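You operate a simulated robot arm through the tools that you are given. There is no shell and no other tool.

The job below is to be done with a simulated robot arm. You get a single attempt, and the scene is never put back.

Task
Shut the guard panel and pull up both bolts of the braced coil.
Fine: brass before steel; the frame is off and proved dead; bring each pointer into the green with the blue coil driver and put it back. Set down upright: blue coil driver.

Only the result counts: the job must be done as asked and must still hold three seconds after the hand-in. Knocking over, shifting, dropping, spilling or breaking anything else fails it.

Robot
A 6-joint arm with a two-finger parallel gripper, fixed in place. Base frame: the origin is at the foot of the arm, x ahead of it, y to its left, z up. Readings come in cm, rad, newtons and seconds.
With the tool pointing down near the work surface it reaches from about 14 to 76 cm from the base axis. Its first joint turns from -2.897 to 2.897 rad. Payload 3.91 kg.
The tool frame sits at the grasp point between the pads (the TCP): z along the fingers, y along the line on which they close. The tips reach 3 cm beyond it. The gripper opens to 11 cm. The fingers are 2 cm wide and 1 cm thick; the gripper's body (4.8 by 11.2 cm) begins 5.5 cm behind the TCP.
Orientation is that of the tool frame in the base frame, as a unit quaternion [x, y, z, w]. With the fingers straight down and closing along the base's y, the tool's x points along the base's -x, its y along +y and its z along -z.

Tools
- The arm moves only by the tool drive_tool. Its argument "targets" is a list of rows, each a list of 3 entries, a list of its own where there are three numbers: the shift along the tool's x, y, z in cm, then the turn, a rotation vector about the tool's x, y, z in rad, then the opening, from 0 (shut) to 1 (fully open). In form: [[[dx, dy, dz], [rx, ry, rz], jaw], ...]. A call has 1 to 20 rows; each row shifts and turns the commanded pose from where the row before left it, along the tool's axes as they then stand. A row lasts 0.2 s, in which the tool goes at most 5 cm and 0.15 rad; a call with a longer step from one row to the next is refused whole, and so is a gripper value outside its range. Where a pose cannot be reached the arm comes as near as it can. A force on the tool above 90 N (or 10 N above the force at the start of the call, whichever is more), or a blocked arm, ends the call early, and 0.2 s more pass. The fingers move at their own pace (about 10.8 cm/s each) and stop on an object; they squeeze with about 29 N. The grip force told is the motor's: it shows also when the fingers shut on nothing. Time passes only in rows, and 0.2 s behind the last, so rows that do not move let the fingers close. It gives the time, the measured TCP pose, the force on the tool (base axes), the opening and the grip force at its end, in the units of the frame above (readings bear some noise), with the torque about the TCP (base axes, N m) and any sound that the robot's microphone picked up.
- Cameras (640 x 400 px; columns grow to the right, rows downward): "scene" is fixed at [40.04, 64.76, 140.91]; the picture's right is [-0.98, -0.17, 0.00], its down [-0.09, 0.49, -0.87] and it looks along [0.15, -0.85, -0.50] (base axes); focal length 263 px, centre (320, 200). "wrist" rides on the gripper at [7.7, 0.7, -11.4] in the tool frame; the picture's right is [-0.09, 1.00, 0.00], its down [-0.80, -0.07, -0.59] and it looks along [-0.59, -0.05, 0.80] (tool axes); focal length 270 px, centre (320, 200). There is no depth. A picture from a camera that has moved, and an enlarged one, comes with that camera's place and axes in the base frame and with its lens.
- capture(camera): a new picture of that camera. No time passes.
- move_column(by): slides the trunk up (or, below 0, down) by that many cm; the arm rides with it, the base frame stays. It gives what a move gives, with no picture.
- close_up(camera, box): a new picture of the part [left, top, right, bottom] of that camera's present view, enlarged. No time passes.
- hand_in(): hands the job in; it is judged then, once.

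Nothing tells you positions but the pictures and the camera data. Unless the task says otherwise, let go and move clear before handing in.

The tools are called after "Emit:" as a command line: name --argument value ..., lists and objects as JSON in quotes. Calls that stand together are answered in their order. drive_tool: Moves the arm, as the interface text tells. Its arguments: {"type":"object","properties":{"targets":{"type":"array","items":{"type":"array"}}},"required":["targets"]} The other tools are called the same way: move_column (by) slides the trunk up or down; capture (camera) takes a picture; close_up (camera, box) takes an enlarged picture of a part of a camera's view; hand_in () hands the job in.

At the start:

```text
t: 0.0
eef_pos: [32.92, -28.91, 123.9]
ee_rot: [0.0, 1.0, 0.0, 0.0]
ft_force: [-0.1, 0.4, 0.6]
moment: [0.02, -0.03, 0.0]
width: 11.0
gripper_force: 0.0
trunk travel left (down, up): [-32.3, 21.7]
```

scene: 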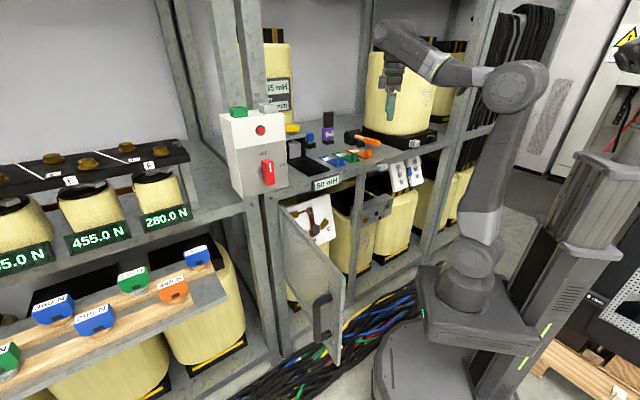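
wrist: 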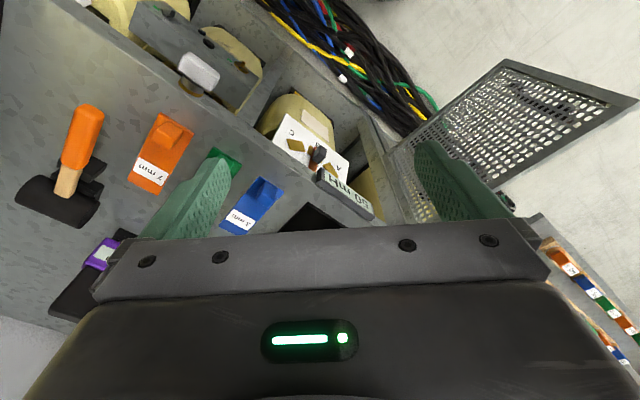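

I see a rack with coils, a hinged mesh guard panel standing open, a tool shelf with coloured drivers, and an isolator box with a red handle. I'll look closer at several parts before moving.

Emit:
close_up --camera "scene" --box '[260, 110, 460, 235]'

Emit:
close_up --camera "scene" --box '[260, 170, 440, 290]'

Emit:
close_up --camera "scene" --box '[200, 20, 320, 200]'

Emit:
close_up --camera "scene" --box '[0, 120, 240, 280]'

Emit:
close_up --camera "scene" --box '[260, 190, 380, 370]'

Emit:
close_up --camera "scene" --box '[0, 230, 240, 400]'

```text
3.20 times, centred on (360, 172) of scene
camera zoom: at [40.04, 64.76, 140.91], right [-0.98, -0.17, 0.0], down [-0.09, 0.49, -0.87], along [0.15, -0.85, -0.5], focal length 842 px, centre (192, 288)
```

zoom: 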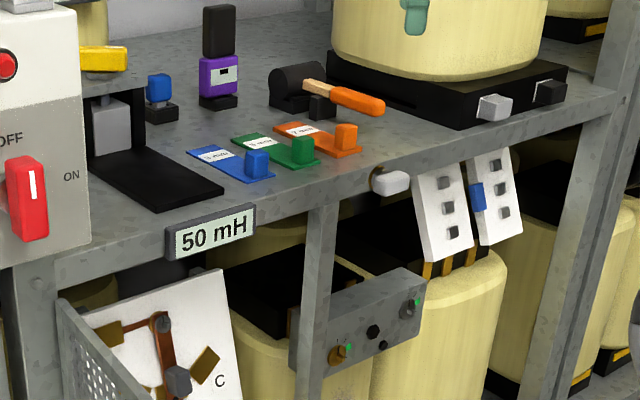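

```text
3.33 times, centred on (350, 230) of scene
camera zoom: at [40.04, 64.76, 140.91], right [-0.98, -0.17, 0.0], down [-0.09, 0.49, -0.87], along [0.15, -0.85, -0.5], focal length 876 px, centre (220, 100)
```

zoom: 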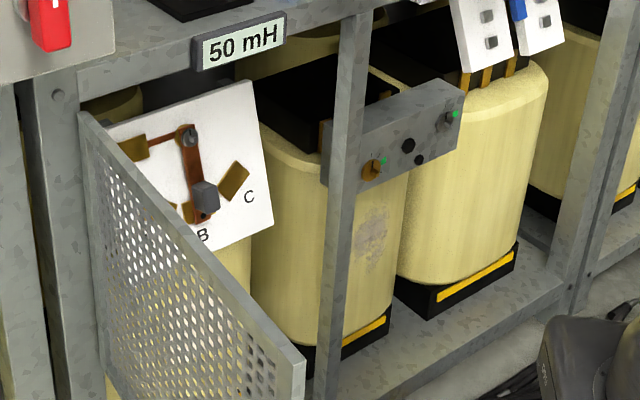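

```text
2.22 times, centred on (260, 110) of scene
camera zoom: at [40.04, 64.76, 140.91], right [-0.98, -0.17, 0.0], down [-0.09, 0.49, -0.87], along [0.15, -0.85, -0.5], focal length 584 px, centre (453, 400)
```

zoom: 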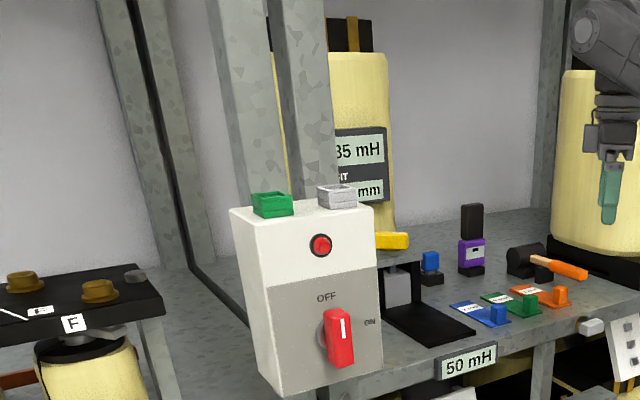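

```text
2.50 times, centred on (120, 200) of scene
camera zoom: at [40.04, 64.76, 140.91], right [-0.98, -0.17, 0.0], down [-0.09, 0.49, -0.87], along [0.15, -0.85, -0.5], focal length 657 px, centre (820, 200)
```

zoom: 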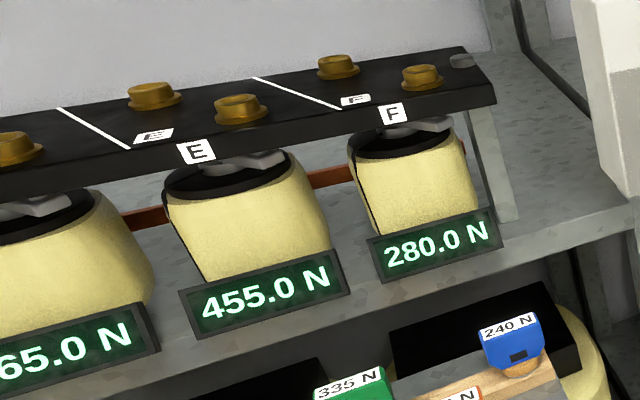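

```text
2.22 times, centred on (320, 280) of scene
camera zoom: at [40.04, 64.76, 140.91], right [-0.98, -0.17, 0.0], down [-0.09, 0.49, -0.87], along [0.15, -0.85, -0.5], focal length 584 px, centre (320, 22)
```

zoom: 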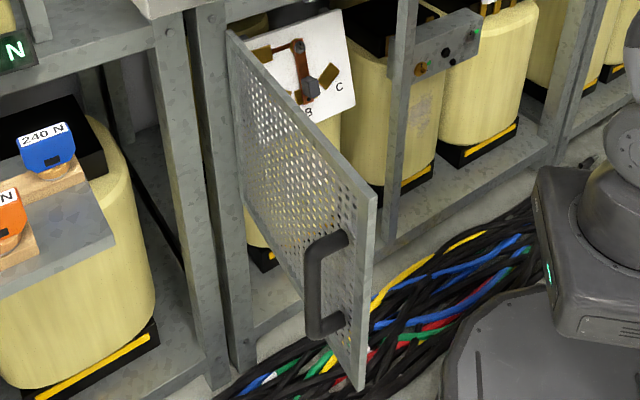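

```text
2.35 times, centred on (120, 315) of scene
camera zoom: at [40.04, 64.76, 140.91], right [-0.98, -0.17, 0.0], down [-0.09, 0.49, -0.87], along [0.15, -0.85, -0.5], focal length 619 px, centre (791, -71)
```

zoom: 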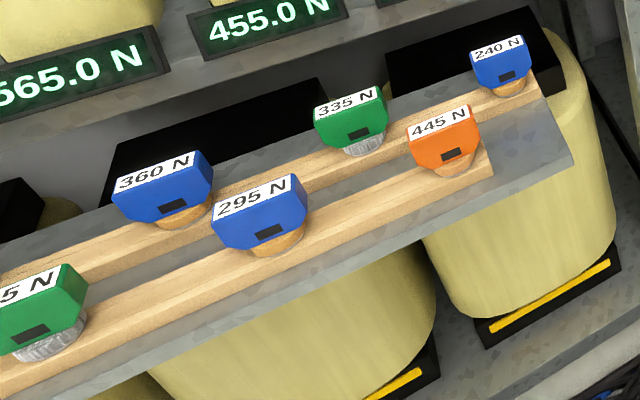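

I can see the shelf with tools and slips, and below it a brace bar with two bolts (brass and steel) and green marks. I'll zoom in on the wrist view and on finer scene details to identify the blue driver and the pointers.

Emit:
close_up --camera "scene" --box '[280, 115, 360, 165]'

Emit:
close_up --camera "scene" --box '[340, 185, 404, 225]'

Emit:
close_up --camera "scene" --box '[360, 130, 440, 195]'

Emit:
close_up --camera "wrist" --box '[0, 80, 320, 300]'

Emit:
close_up --camera "wrist" --box '[80, 0, 400, 200]'

```text
8.00 times, centred on (320, 140) of scene
camera zoom: at [40.04, 64.76, 140.91], right [-0.98, -0.17, 0.0], down [-0.09, 0.49, -0.87], along [0.15, -0.85, -0.5], focal length 2104 px, centre (320, 680)
```

zoom: 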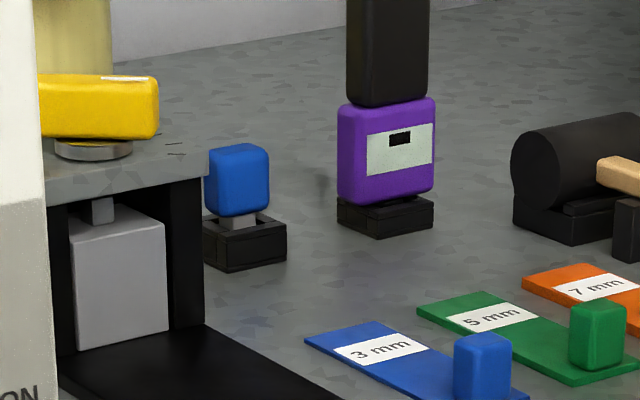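

```text
10.00 times, centred on (372, 205) of scene
camera zoom: at [40.04, 64.76, 140.91], right [-0.98, -0.17, 0.0], down [-0.09, 0.49, -0.87], along [0.15, -0.85, -0.5], focal length 2630 px, centre (-200, 150)
```

zoom: 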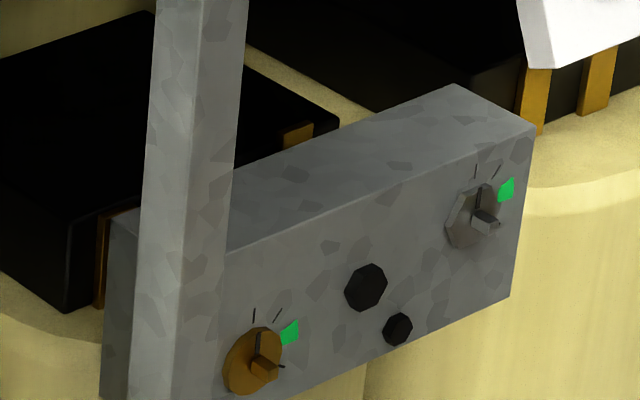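

```text
6.15 times, centred on (400, 162) of scene
camera zoom: at [40.04, 64.76, 140.91], right [-0.98, -0.17, 0.0], down [-0.09, 0.49, -0.87], along [0.15, -0.85, -0.5], focal length 1618 px, centre (-172, 431)
```

zoom: 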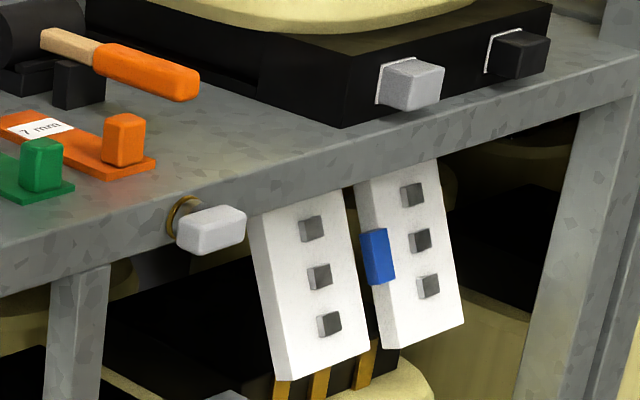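

```text
1.82 times, centred on (160, 190) of wrist
camera zoom: at [25.31, -28.22, 135.4], right [0.09, 1.0, 0.0], down [0.8, -0.07, 0.59], along [0.59, -0.05, -0.8], focal length 491 px, centre (611, 218)
```

zoom: 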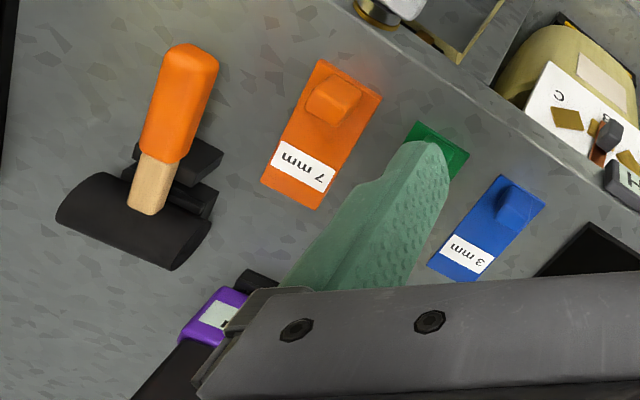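

```text
2.00 times, centred on (240, 100) of wrist
camera zoom: at [25.31, -28.22, 135.4], right [0.09, 1.0, 0.0], down [0.8, -0.07, 0.59], along [0.59, -0.05, -0.8], focal length 541 px, centre (480, 400)
```

zoom: 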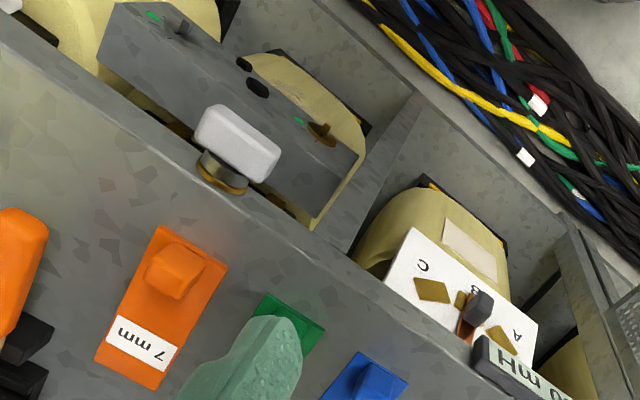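

The rack seems to stand at about 45° to the base frame, with its face toward the arm. The blue driver looks like the small blue-handled tool upright in a black holder at the back of the shelf. I'll turn the wrist in place so that its camera looks straight into the rack.

Emit:
drive_tool --targets '[[[0, 0, 0], [0, 0, 0.131], 1], [[0, 0, 0], [0, 0, 0.131], 1], [[0, 0, 0], [0, 0, 0.131], 1], [[0, 0, 0], [0, 0, 0.131], 1], [[0, 0, 0], [0, 0, 0.131], 1], [[0, 0, 0], [0, 0, 0.13], 1], [[0, 0, 0], [0, 0, 0], 1]]'

Emit:
capture --camera "wrist"

Emit:
capture --camera "scene"

```text
t: 1.6
eef_pos: [32.89, -28.86, 123.94]
ee_rot: [0.384, 0.923, 0.001, 0.0]
ft_force: [-0.6, -0.5, 0.4]
moment: [-0.01, -0.01, -0.03]
width: 11.01
gripper_force: 0.0
trunk travel left (down, up): [-32.3, 21.7]
```

```text
taken
camera wrist: at [28.03, -22.91, 135.38], right [0.77, 0.64, 0.0], down [0.52, -0.62, 0.59], along [0.38, -0.46, -0.8], focal length 270 px, centre (320, 200)
```

wrist: 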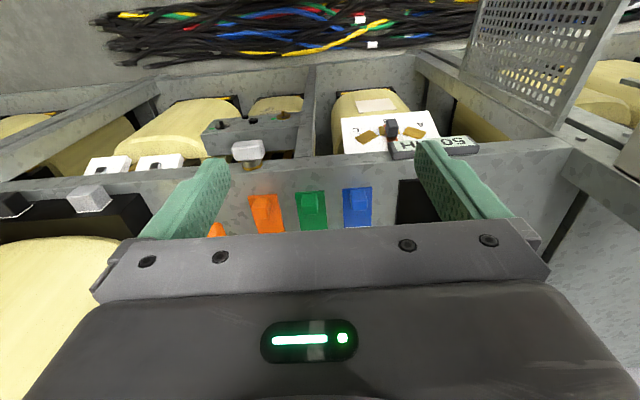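

```text
taken
```

scene: 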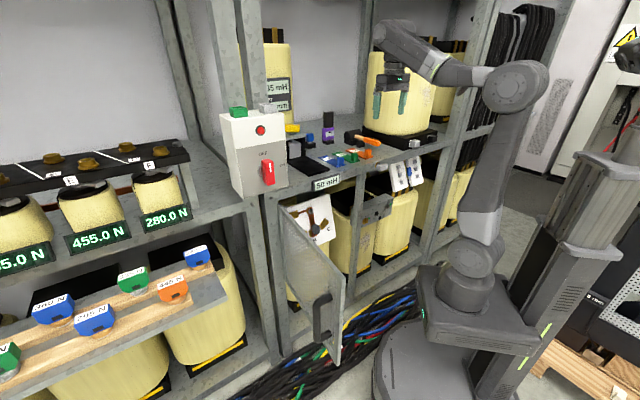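

The wrist now faces the rack, and its front line runs at about 45°. I'll enlarge the brace and slip area, then move to look deeper over the shelf.

Emit:
close_up --camera "wrist" --box '[190, 70, 350, 170]'

Emit:
close_up --camera "wrist" --box '[300, 0, 640, 212]'

Emit:
close_up --camera "wrist" --box '[320, 80, 480, 180]'

```text
4.00 times, centred on (270, 120) of wrist
camera zoom: at [28.03, -22.91, 135.38], right [0.77, 0.64, 0.0], down [0.52, -0.62, 0.59], along [0.38, -0.46, -0.8], focal length 1081 px, centre (520, 520)
```

zoom: 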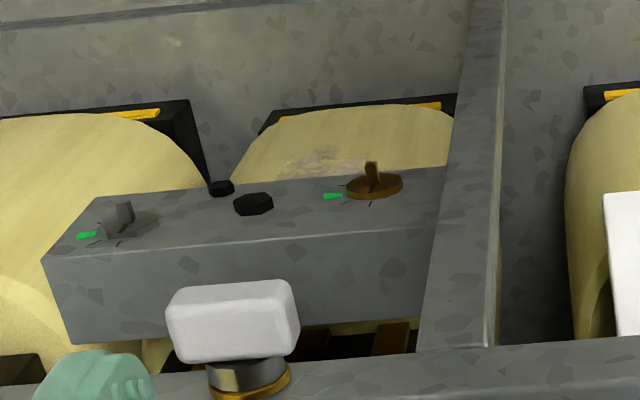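

```text
1.88 times, centred on (470, 106) of wrist
camera zoom: at [28.03, -22.91, 135.38], right [0.77, 0.64, 0.0], down [0.52, -0.62, 0.59], along [0.38, -0.46, -0.8], focal length 509 px, centre (38, 377)
```

zoom: 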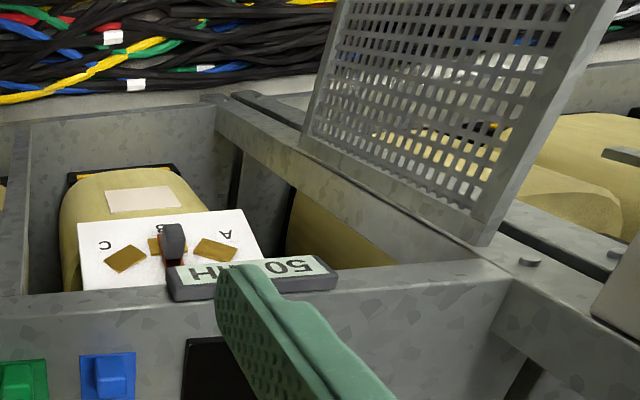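

```text
4.00 times, centred on (400, 130) of wrist
camera zoom: at [28.03, -22.91, 135.38], right [0.77, 0.64, 0.0], down [0.52, -0.62, 0.59], along [0.38, -0.46, -0.8], focal length 1081 px, centre (0, 480)
```

zoom: 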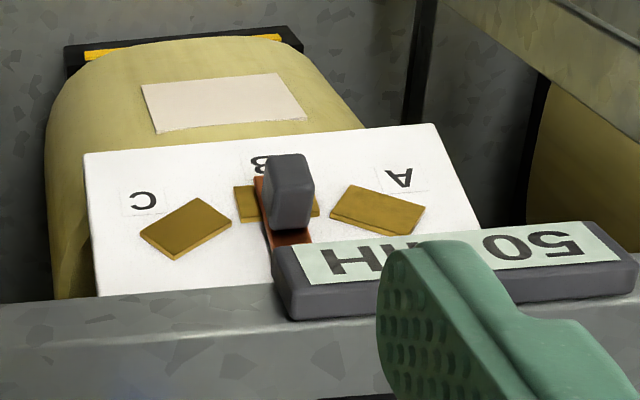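

The brace is behind the front posts with the brass bolt next to a post. I'll tilt the tool toward the rack so the wrist camera can see the back of the shelf where the blue driver stands.

Emit:
drive_tool --targets '[[[0, 0, 0], [0, -0.15, 0], 1], [[0, 0, 0], [0, -0.15, 0], 1], [[0, 0, 0], [0, -0.15, 0], 1], [[0, 0, 0], [0, 0, 0], 1]]'

Emit:
capture --camera "wrist"

```text
t: 2.6
eef_pos: [33.01, -28.68, 123.95]
ee_rot: [0.374, 0.9, -0.085, 0.206]
ft_force: [-0.3, -0.5, 0.2]
moment: [-0.02, -0.03, 0.01]
width: 10.97
gripper_force: 0.0
trunk travel left (down, up): [-32.3, 21.7]
```

```text
taken
camera wrist: at [25.05, -19.94, 130.91], right [0.76, 0.65, 0.04], down [0.28, -0.38, 0.88], along [0.59, -0.66, -0.47], focal length 270 px, centre (320, 200)
```

wrist: 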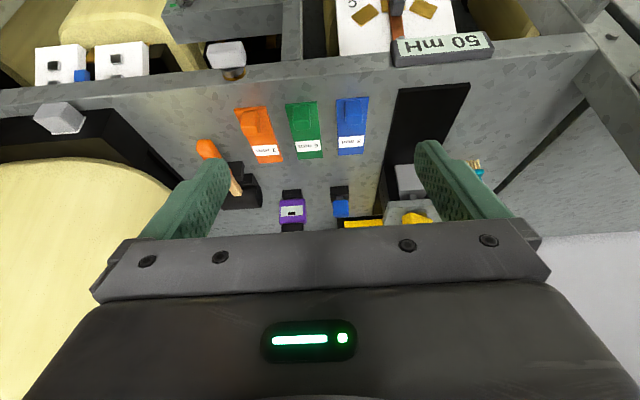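

Emit:
close_up --camera "wrist" --box '[260, 140, 420, 240]'

Emit:
close_up --camera "wrist" --box '[320, 130, 520, 255]'

Emit:
close_up --camera "wrist" --box '[200, 80, 400, 205]'

```text
4.00 times, centred on (340, 190) of wrist
camera zoom: at [25.05, -19.94, 130.91], right [0.76, 0.65, 0.04], down [0.28, -0.38, 0.88], along [0.59, -0.66, -0.47], focal length 1081 px, centre (240, 240)
```

zoom: 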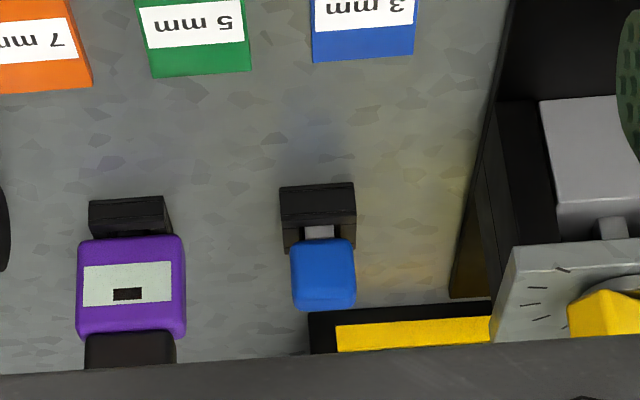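

```text
3.20 times, centred on (420, 192) of wrist
camera zoom: at [25.05, -19.94, 130.91], right [0.76, 0.65, 0.04], down [0.28, -0.38, 0.88], along [0.59, -0.66, -0.47], focal length 865 px, centre (0, 224)
```

zoom: 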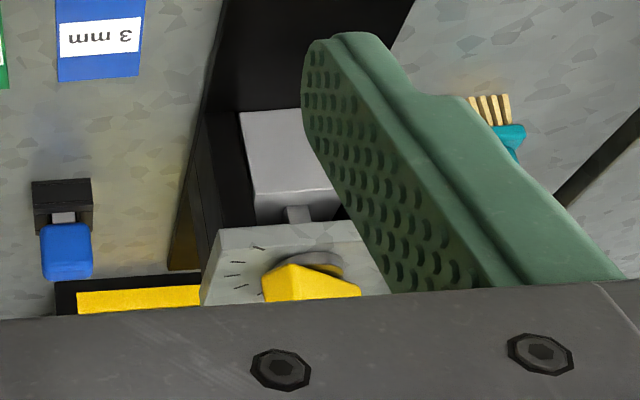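

```text
3.20 times, centred on (300, 142) of wrist
camera zoom: at [25.05, -19.94, 130.91], right [0.76, 0.65, 0.04], down [0.28, -0.38, 0.88], along [0.59, -0.66, -0.47], focal length 865 px, centre (384, 384)
```

zoom: 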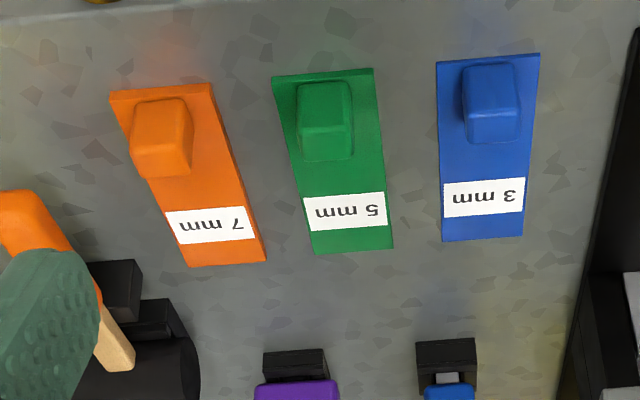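

The blue driver stands at about [67, -60, 103] in base frame, at the back of the shelf, while the bolts are near [36, -47, 66] and [25, -58, 67]. I'll deal with the guard panel first, so I'm untilting and backing out to view the door.

Emit:
drive_tool --targets '[[[0, 0, 0], [0, 0.15, 0], 0], [[0, 0, 0], [0, 0.15, 0], 0], [[0, 0, 0], [0, 0.15, 0], 0], [[4, 1.77, 0], [0, 0, 0], 0], [[4, 1.77, 0], [0, 0, 0], 0], [[4, 1.77, 0], [0, 0, 0], 0], [[4, 1.77, 0], [0, 0, 0], 0], [[4, 1.77, 0], [0, 0, 0], 0], [[4, 1.77, 0], [0, 0, 0], 0], [[4, 1.77, 0], [0, 0, 0], 0], [[0, 0, 0], [0, 0, -0.14], 0], [[0, 0, 0], [0, 0, -0.14], 0], [[0, 0, 0], [0, 0, -0.14], 0], [[0, 0, 0], [0, 0, -0.14], 0], [[0, 0, 0], [0, 0, -0.14], 0], [[0, 0, 0], [0, 0, -0.14], 0], [[0, 0, 0], [0, 0, 0], 0]]'

Emit:
capture --camera "wrist"

Emit:
capture --camera "scene"

```text
t: 4.8
eef_pos: [27.83, -0.71, 117.47]
ee_rot: [0.386, 0.919, -0.049, -0.061]
ft_force: [-0.3, -1.1, -0.1]
moment: [0.0, -0.01, -0.01]
width: 0.0
gripper_force: 29.3
out of reach, approached as far as the arm can: row 7, 8, 9, 10
trunk travel left (down, up): [-32.3, 21.7]
stopped in row 10: the arm was blocked; the commanded pose is now the measured one
```

```text
taken
camera wrist: at [24.75, 5.82, 129.15], right [0.76, 0.63, -0.14], down [0.6, -0.6, 0.54], along [0.25, -0.49, -0.83], focal length 270 px, centre (320, 200)
```

wrist: 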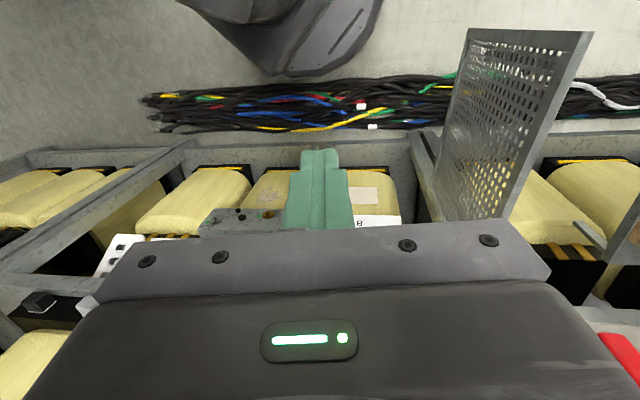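

```text
taken
```

scene: 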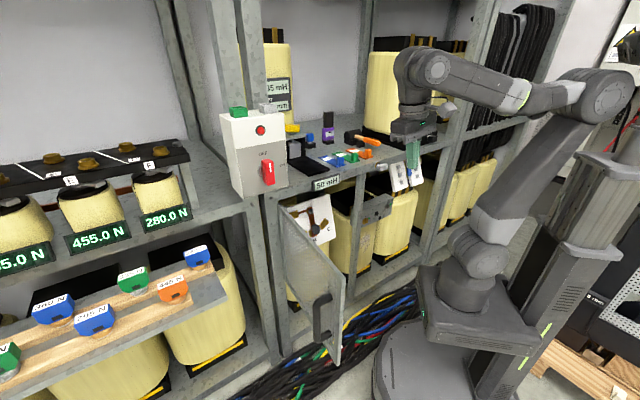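

The door hinge is near [68, -12] and its free edge is near [42, 20], open about 96°, with its top at z≈93. I'll level the tool and go over to the outer side of the free end, staying above the top edge.

Emit:
drive_tool --targets '[[[-0.4, 3.7, 0], [-0.069, -0.037, -0.005], 0], [[-0.4, 3.7, 0], [-0.069, -0.037, -0.005], 0], [[-0.4, 3.7, 0], [0, 0, 0], 0], [[-0.4, 3.7, 0], [0, 0, 0], 0], [[-0.4, 3.7, 0], [0, 0, 0], 0], [[-0.4, 3.7, 1], [0, 0, 0], 0], [[-0.4, 3.7, 2], [0, 0, 0], 0], [[-0.4, 3.7, 2], [0, 0, 0], 0], [[0, 0, 0], [0, 0, 0], 0]]'

Emit:
capture --camera "wrist"

Emit:
capture --camera "scene"

```text
t: 6.8
eef_pos: [51.19, 18.22, 111.27]
ee_rot: [0.381, 0.925, -0.001, -0.002]
ft_force: [0.1, -0.9, -0.7]
moment: [-0.02, 0.02, 0.01]
width: 0.01
gripper_force: 28.9
trunk travel left (down, up): [-32.3, 21.7]
```

```text
taken
camera wrist: at [46.33, 24.12, 122.76], right [0.76, 0.65, 0.0], down [0.52, -0.61, 0.59], along [0.38, -0.45, -0.81], focal length 270 px, centre (320, 200)
```

wrist: 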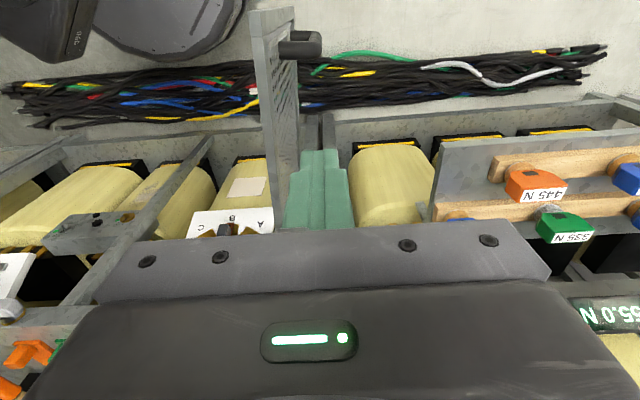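

```text
taken
```

scene: 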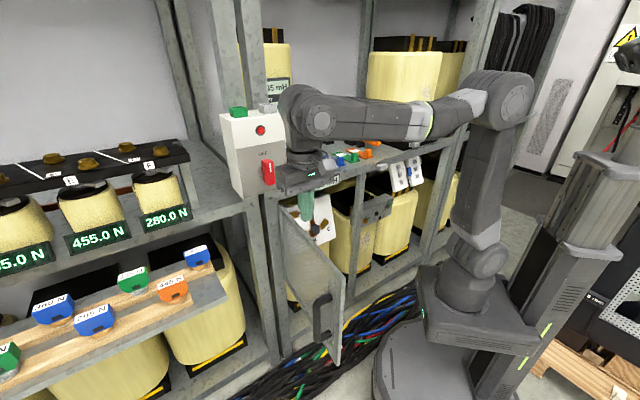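

The closed fingertips are about 5.8 cm outside the door plane near its free end. I'll lower them beside the door's outer face, keeping the gripper body just above its top edge, and start sweeping it shut.

Emit:
drive_tool --targets '[[[0, 0, 4.2], [0, 0, 0], 0], [[0, 0, 4.2], [0, 0, 0], 0], [[0, 0, 4.2], [0, 0, 0], 0], [[0, 0, 4.2], [0, 0, 0], 0], [[0, 0, 4.2], [0, 0, 0], 0], [[0, 0, 0], [0, 0, 0], 0], [[0.7, -4.4, 0], [0, 0, 0], 0], [[0.07, -2, 0], [0, 0, 0], 0], [[0.07, -2, 0], [0, 0, 0], 0], [[0, 0, 0], [0, 0, 0], 0]]'

Emit:
capture --camera "wrist"

Emit:
capture --camera "scene"

```text
t: 9.0
eef_pos: [44.31, 12.6, 90.31]
ee_rot: [0.382, 0.924, 0.0, -0.002]
ft_force: [-0.2, 0.6, 1.1]
moment: [0.01, 0.02, -0.02]
width: 0.0
gripper_force: 29.2
trunk travel left (down, up): [-32.3, 21.7]
```

```text
taken
camera wrist: at [39.43, 18.53, 101.85], right [0.76, 0.64, 0.0], down [0.52, -0.61, 0.59], along [0.38, -0.45, -0.81], focal length 270 px, centre (320, 200)
```

wrist: 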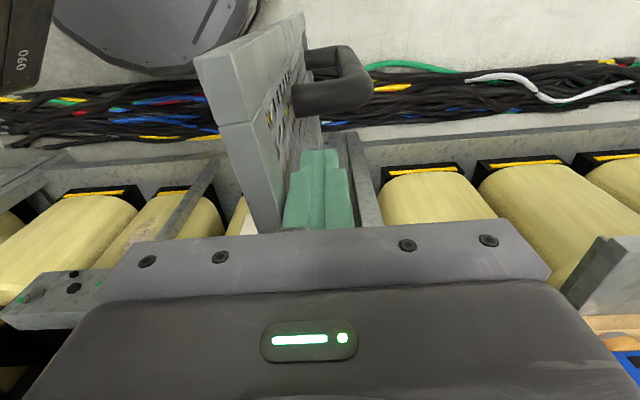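

```text
taken
```

scene: 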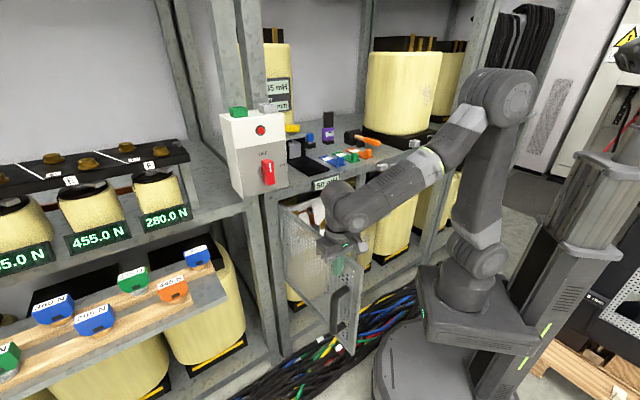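

The door is swinging with the fingers with little force. I'll continue the arc.

Emit:
drive_tool --targets '[[[0, -2.5, 0], [0, 0, 0], 0], [[0, -2.5, 0], [0, 0, 0], 0], [[-0.77, -2.87, 0], [0, 0, 0], 0], [[-0.77, -2.87, 0], [0, 0, 0], 0], [[-0.77, -2.87, 0], [0, 0, 0], 0], [[-1.5, -2.6, 0], [0, 0, 0], 0], [[-1.5, -2.6, 0], [0, 0, 0], 0], [[-1.5, -2.6, 0], [0, 0, 0], 0], [[0, 0, 0], [0, 0, 0], 0]]'

Emit:
capture --camera "wrist"

Emit:
capture --camera "scene"

```text
t: 11.0
eef_pos: [34.1, -7.17, 90.55]
ee_rot: [0.381, 0.925, 0.0, -0.003]
ft_force: [0.2, 0.4, 0.3]
moment: [0.02, -0.02, -0.02]
width: 0.0
gripper_force: 28.9
trunk travel left (down, up): [-32.3, 21.7]
```

```text
taken
camera wrist: at [29.28, -1.29, 101.92], right [0.76, 0.65, 0.0], down [0.52, -0.61, 0.59], along [0.38, -0.45, -0.81], focal length 270 px, centre (320, 200)
```

wrist: 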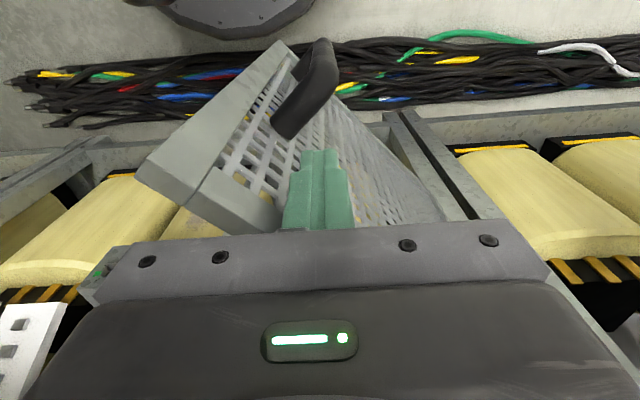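

```text
taken
```

scene: 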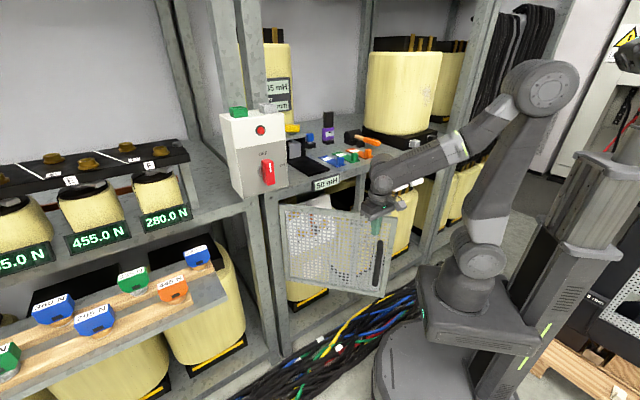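

The door is about 50° open now. I'll tilt the tool inward so the fingertips lead and the gripper body stays clear of the shelf front, then go on.

Emit:
drive_tool --targets '[[[0, 0, 0], [0, -0.125, 0], 0], [[0, 0, 0], [0, -0.125, 0], 0], [[0, 0, 0], [0, -0.125, 0], 0], [[0, 0, 0], [0, -0.125, 0], 0], [[-1.405, -2.17, 0.767], [0, 0, 0], 0], [[-1.405, -2.17, 0.767], [0, 0, 0], 0], [[-1.405, -2.17, 0.767], [0, 0, 0], 0], [[-2.26, -1.47, 1.23], [0, 0, 0], 0], [[-2.26, -1.47, 1.23], [0, 0, 0], 0], [[-2.26, -1.47, 1.23], [0, 0, 0], 0], [[0, 0, 0], [0, 0, 0], 0]]'

Emit:
capture --camera "wrist"

Emit:
capture --camera "scene"

```text
t: 13.4
eef_pos: [35.38, -23.86, 90.62]
ee_rot: [0.369, 0.896, -0.095, 0.227]
ft_force: [0.3, 0.3, -0.8]
moment: [0.0, -0.01, 0.03]
width: 0.04
gripper_force: 28.8
trunk travel left (down, up): [-32.3, 21.7]
```

```text
taken
camera wrist: at [27.26, -14.86, 96.87], right [0.76, 0.65, 0.04], down [0.25, -0.35, 0.9], along [0.6, -0.67, -0.43], focal length 270 px, centre (320, 200)
```

wrist: 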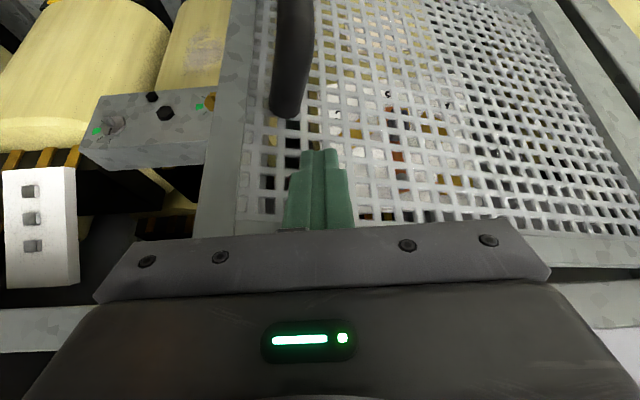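

```text
taken
```

scene: 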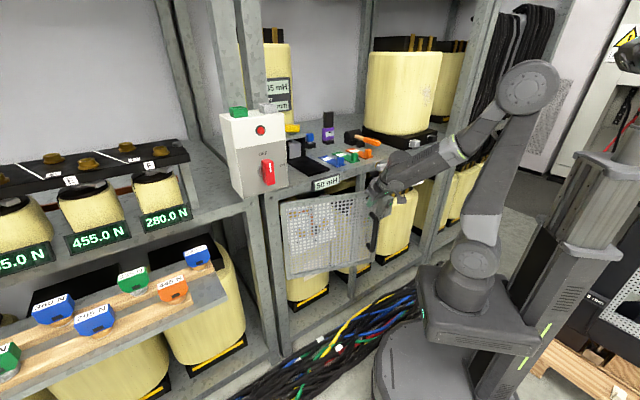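

The door is nearly closed, about 20° remaining. I'll continue pushing inward in small steps, watching the force.

Emit:
drive_tool --targets '[[[-1.14, -0.3, 0.62], [0, 0, 0], 0], [[-1.14, -0.3, 0.62], [0, 0, 0], 0], [[-1.14, -0.3, 0.62], [0, 0, 0], 0], [[-1.14, -0.3, 0.62], [0, 0, 0], 0], [[-1.14, -0.3, 0.62], [0, 0, 0], 0], [[-1.14, -0.3, 0.62], [0, 0, 0], 0], [[-1.14, -0.3, 0.62], [0, 0, 0], 0], [[0, 0, 0], [0, 0, 0], 0]]'

Emit:
capture --camera "wrist"

Emit:
close_up --camera "scene" --box '[260, 140, 460, 300]'

```text
t: 15.2
eef_pos: [40.29, -31.66, 90.53]
ee_rot: [0.37, 0.896, -0.096, 0.226]
ft_force: [1.0, -0.1, 0.0]
moment: [-0.04, 0.0, -0.01]
width: 0.03
gripper_force: 28.8
trunk travel left (down, up): [-32.3, 21.7]
```

```text
taken
camera wrist: at [32.15, -22.62, 96.85], right [0.76, 0.65, 0.04], down [0.25, -0.35, 0.9], along [0.6, -0.67, -0.43], focal length 270 px, centre (320, 200)
```

wrist: 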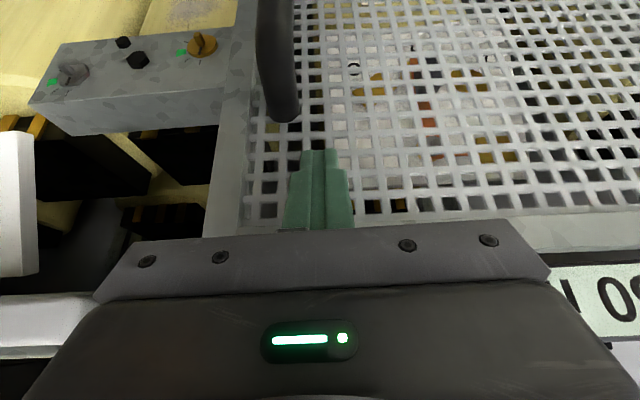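

```text
2.50 times, centred on (360, 220) of scene
camera zoom: at [40.04, 64.76, 140.91], right [-0.98, -0.17, 0.0], down [-0.09, 0.49, -0.87], along [0.15, -0.85, -0.5], focal length 657 px, centre (220, 150)
```

zoom: 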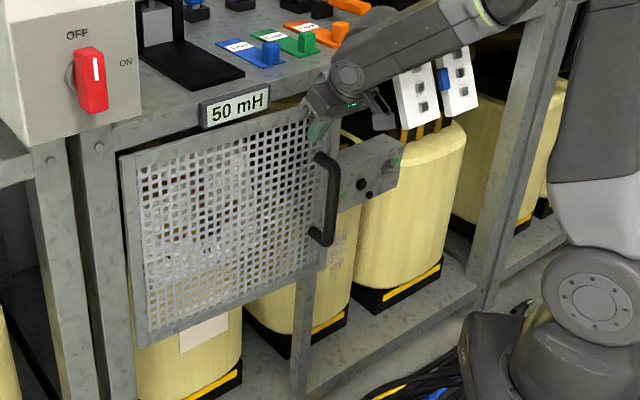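

Just a few centimetres remain. I'll push in finer steps until contact force indicates it is shut.

Emit:
drive_tool --targets '[[[-0.6, -0.3, 0.33], [0, 0, 0], 0], [[-0.6, -0.3, 0.33], [0, 0, 0], 0], [[-0.6, -0.3, 0.33], [0, 0, 0], 0], [[-0.6, -0.1, 0.33], [0, 0, 0], 0], [[0, 0, 0], [0, 0, 0], 0]]'

Emit:
close_up --camera "scene" --box '[260, 140, 460, 300]'

Emit:
capture --camera "wrist"

```text
t: 16.4
eef_pos: [41.22, -33.91, 90.45]
ee_rot: [0.369, 0.897, -0.095, 0.224]
ft_force: [-22.4, 35.4, -1.0]
moment: [1.05, 0.2, 0.21]
width: 0.01
gripper_force: 28.8
trunk travel left (down, up): [-32.3, 21.7]
```

```text
2.50 times, centred on (360, 220) of scene
camera zoom: at [40.04, 64.76, 140.91], right [-0.98, -0.17, 0.0], down [-0.09, 0.49, -0.87], along [0.15, -0.85, -0.5], focal length 657 px, centre (220, 150)
```

zoom: 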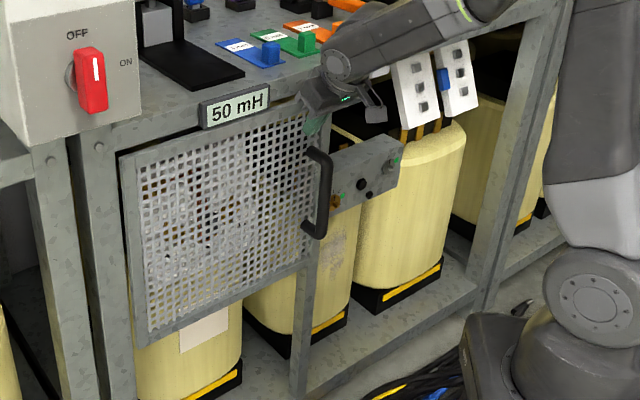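

```text
taken
camera wrist: at [33.16, -24.84, 96.79], right [0.76, 0.65, 0.04], down [0.26, -0.35, 0.9], along [0.6, -0.67, -0.43], focal length 270 px, centre (320, 200)
```

wrist: 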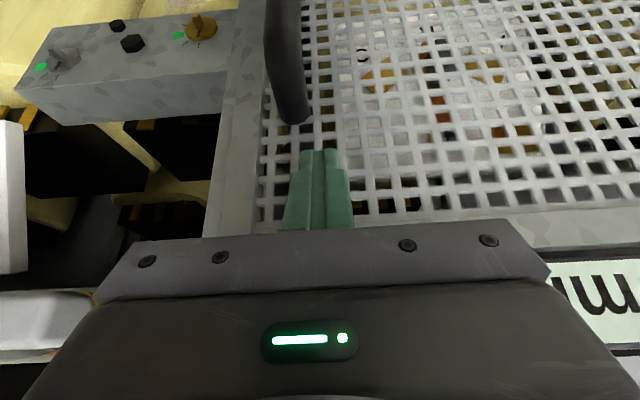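

The force rose to about 42 N at the tips, so the panel has met its stop. I'll back off and check that it stays shut.

Emit:
drive_tool --targets '[[[1.5, 0, -0.8], [0, 0, 0], 0], [[4, 0, -2.2], [0, 0, 0], 0], [[4, 0, -2.2], [0, 0, 0], 0], [[2, -3, 0], [0, 0, 0], 0], [[0, 0, 0], [0, 0, 0], 0]]'

Emit:
capture --camera "wrist"

Emit:
close_up --camera "scene" --box '[260, 140, 460, 300]'

```text
t: 17.6
eef_pos: [30.5, -27.47, 89.72]
ee_rot: [0.369, 0.897, -0.095, 0.226]
ft_force: [-0.2, -0.1, 0.5]
moment: [0.02, 0.0, -0.03]
width: 0.0
gripper_force: 29.3
trunk travel left (down, up): [-32.3, 21.7]
```

```text
taken
camera wrist: at [22.35, -18.38, 96.1], right [0.76, 0.65, 0.04], down [0.25, -0.34, 0.9], along [0.6, -0.67, -0.42], focal length 270 px, centre (320, 200)
```

wrist: 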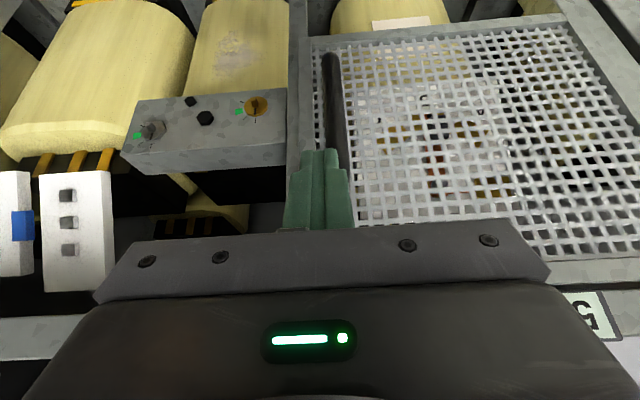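

```text
2.50 times, centred on (360, 220) of scene
camera zoom: at [40.04, 64.76, 140.91], right [-0.98, -0.17, 0.0], down [-0.09, 0.49, -0.87], along [0.15, -0.85, -0.5], focal length 657 px, centre (220, 150)
```

zoom: 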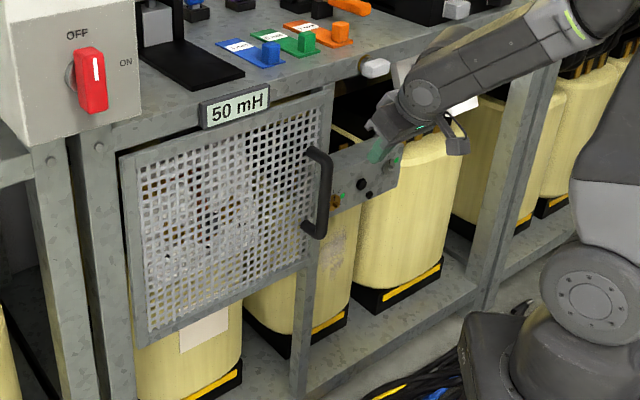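

The panel is shut and holds. The brace bolts are visible now, so I'll enlarge them.

Emit:
close_up --camera "wrist" --box '[110, 70, 310, 195]'

Emit:
close_up --camera "wrist" --box '[220, 80, 300, 130]'

Emit:
close_up --camera "wrist" --box '[120, 100, 200, 150]'

```text
3.20 times, centred on (210, 132) of wrist
camera zoom: at [22.35, -18.38, 96.1], right [0.76, 0.65, 0.04], down [0.25, -0.34, 0.9], along [0.6, -0.67, -0.42], focal length 865 px, centre (672, 416)
```

zoom: 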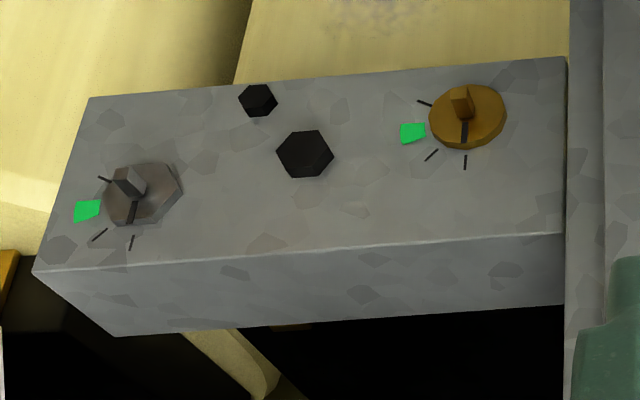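

```text
8.00 times, centred on (260, 105) of wrist
camera zoom: at [22.35, -18.38, 96.1], right [0.76, 0.65, 0.04], down [0.25, -0.34, 0.9], along [0.6, -0.67, -0.42], focal length 2162 px, centre (800, 960)
```

zoom: 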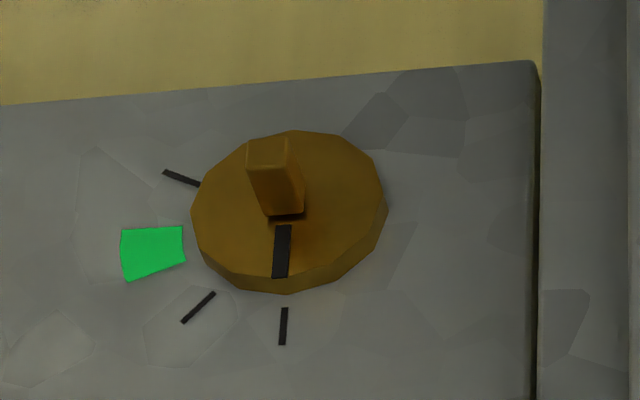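

```text
8.00 times, centred on (160, 125) of wrist
camera zoom: at [22.35, -18.38, 96.1], right [0.76, 0.65, 0.04], down [0.25, -0.34, 0.9], along [0.6, -0.67, -0.42], focal length 2162 px, centre (1600, 800)
```

zoom: 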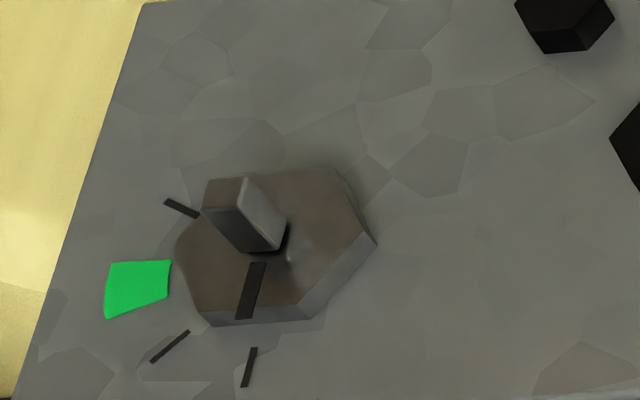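

The bolts have square studs; each pointer points up at the first tick, and green lies about 80° clockwise. Next I raise the trunk, since the driver at the back of the shelf is about 90 cm away and needs reach.

Emit:
move_column --by 21

Emit:
capture --camera "scene"

Emit:
capture --camera "wrist"

```text
t: 19.9
eef_pos: [30.5, -27.45, 110.7]
ee_rot: [0.368, 0.897, -0.095, 0.226]
ft_force: [-0.4, 0.6, 0.2]
moment: [0.01, -0.02, -0.01]
width: 0.01
gripper_force: 29.1
trunk travel left (down, up): [-53.3, 0.7]
```

```text
taken
```

scene: 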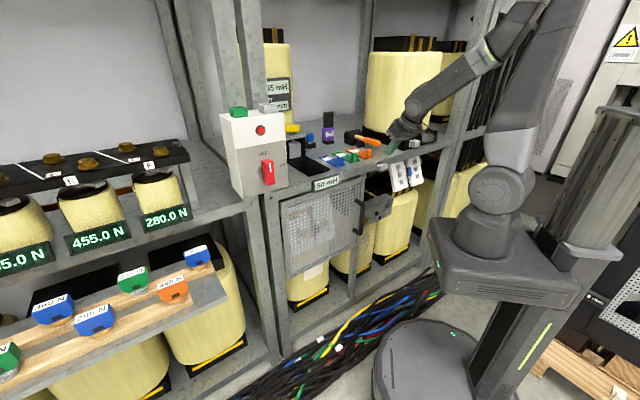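

```text
taken
camera wrist: at [22.38, -18.38, 117.1], right [0.76, 0.65, 0.04], down [0.25, -0.34, 0.9], along [0.6, -0.67, -0.43], focal length 270 px, centre (320, 200)
```

wrist: 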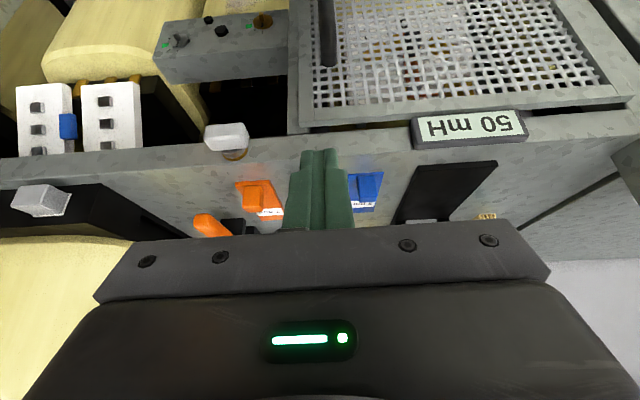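

I'll rise a bit and move inward over the shelf, opening the jaws, stopping short of the driver to look.

Emit:
drive_tool --targets '[[[-3.53, 0, -1.28], [0, 0, 0], 0], [[-3.53, 0, -1.28], [0, 0, 0], 0], [[-3.53, 0, -1.28], [0, 0, 0], 0.2], [[-3.53, 0, -1.28], [0, 0, 0], 0.7], [[-3.34, 0.33, 1.8], [0, 0, 0], 0.7], [[-3.34, 0.33, 1.8], [0, 0, 0], 0.7], [[-3.34, 0.33, 1.8], [0, 0, 0], 0.7], [[-3.34, 0.33, 1.8], [0, 0, 0], 0.7], [[-3.34, 0.33, 1.8], [0, 0, 0], 0.7], [[-3.34, 0.33, 1.8], [0, 0, 0], 0.7], [[-3.34, 0.33, 1.8], [0, 0, 0], 0.7], [[0, 0, 0], [0, 0, 0], 0.7]]'

Emit:
capture --camera "wrist"

Emit:
capture --camera "scene"

```text
t: 22.4
eef_pos: [58.05, -51.33, 121.92]
ee_rot: [0.369, 0.897, -0.095, 0.226]
ft_force: [-0.4, -1.3, -0.6]
moment: [-0.02, -0.01, 0.02]
width: 7.71
gripper_force: 0.0
trunk travel left (down, up): [-53.3, 0.7]
```

```text
taken
camera wrist: at [49.98, -42.24, 128.33], right [0.76, 0.65, 0.04], down [0.25, -0.34, 0.9], along [0.6, -0.67, -0.43], focal length 270 px, centre (320, 200)
```

wrist: 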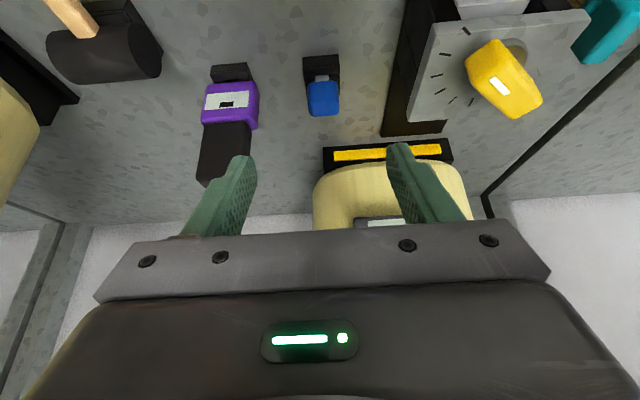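

```text
taken
```

scene: 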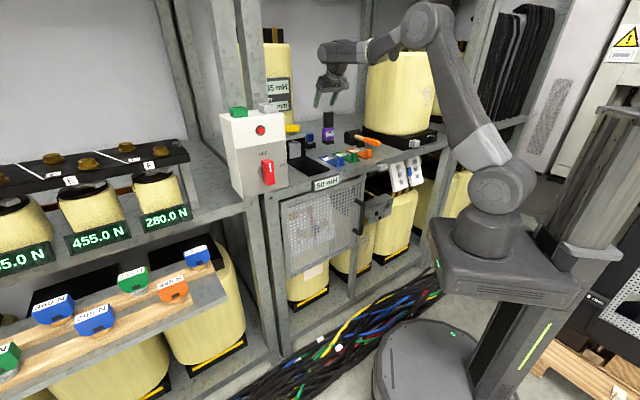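

Emit:
close_up --camera "wrist" --box '[280, 40, 376, 130]'

Emit:
close_up --camera "wrist" --box '[180, 30, 500, 230]'

Emit:
close_up --camera "scene" --box '[290, 120, 340, 155]'

```text
4.44 times, centred on (328, 85) of wrist
camera zoom: at [49.98, -42.24, 128.33], right [0.76, 0.65, 0.04], down [0.25, -0.34, 0.9], along [0.6, -0.67, -0.43], focal length 1201 px, centre (284, 711)
```

zoom: 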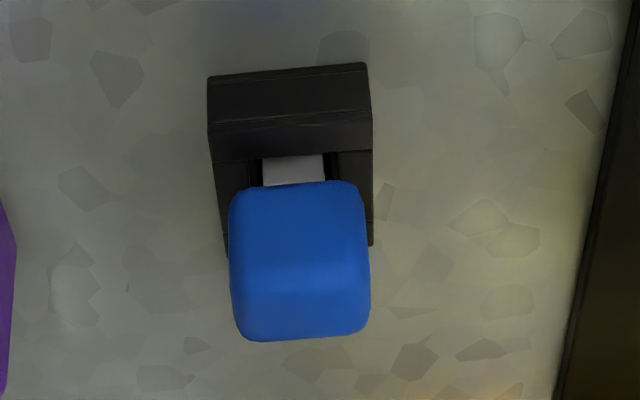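

```text
2.00 times, centred on (340, 130) of wrist
camera zoom: at [49.98, -42.24, 128.33], right [0.76, 0.65, 0.04], down [0.25, -0.34, 0.9], along [0.6, -0.67, -0.43], focal length 541 px, centre (280, 340)
```

zoom: 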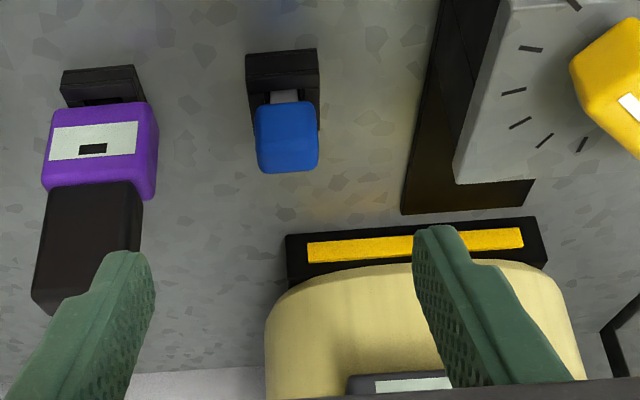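

```text
11.43 times, centred on (315, 138) of scene
camera zoom: at [40.04, 64.76, 140.91], right [-0.98, -0.17, 0.0], down [-0.09, 0.49, -0.87], along [0.15, -0.85, -0.5], focal length 3005 px, centre (377, 914)
```

zoom: 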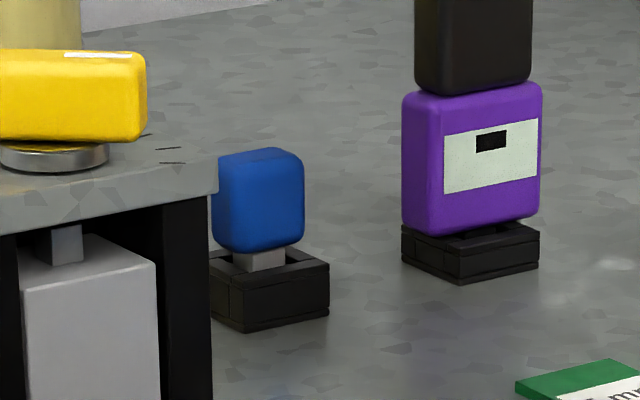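

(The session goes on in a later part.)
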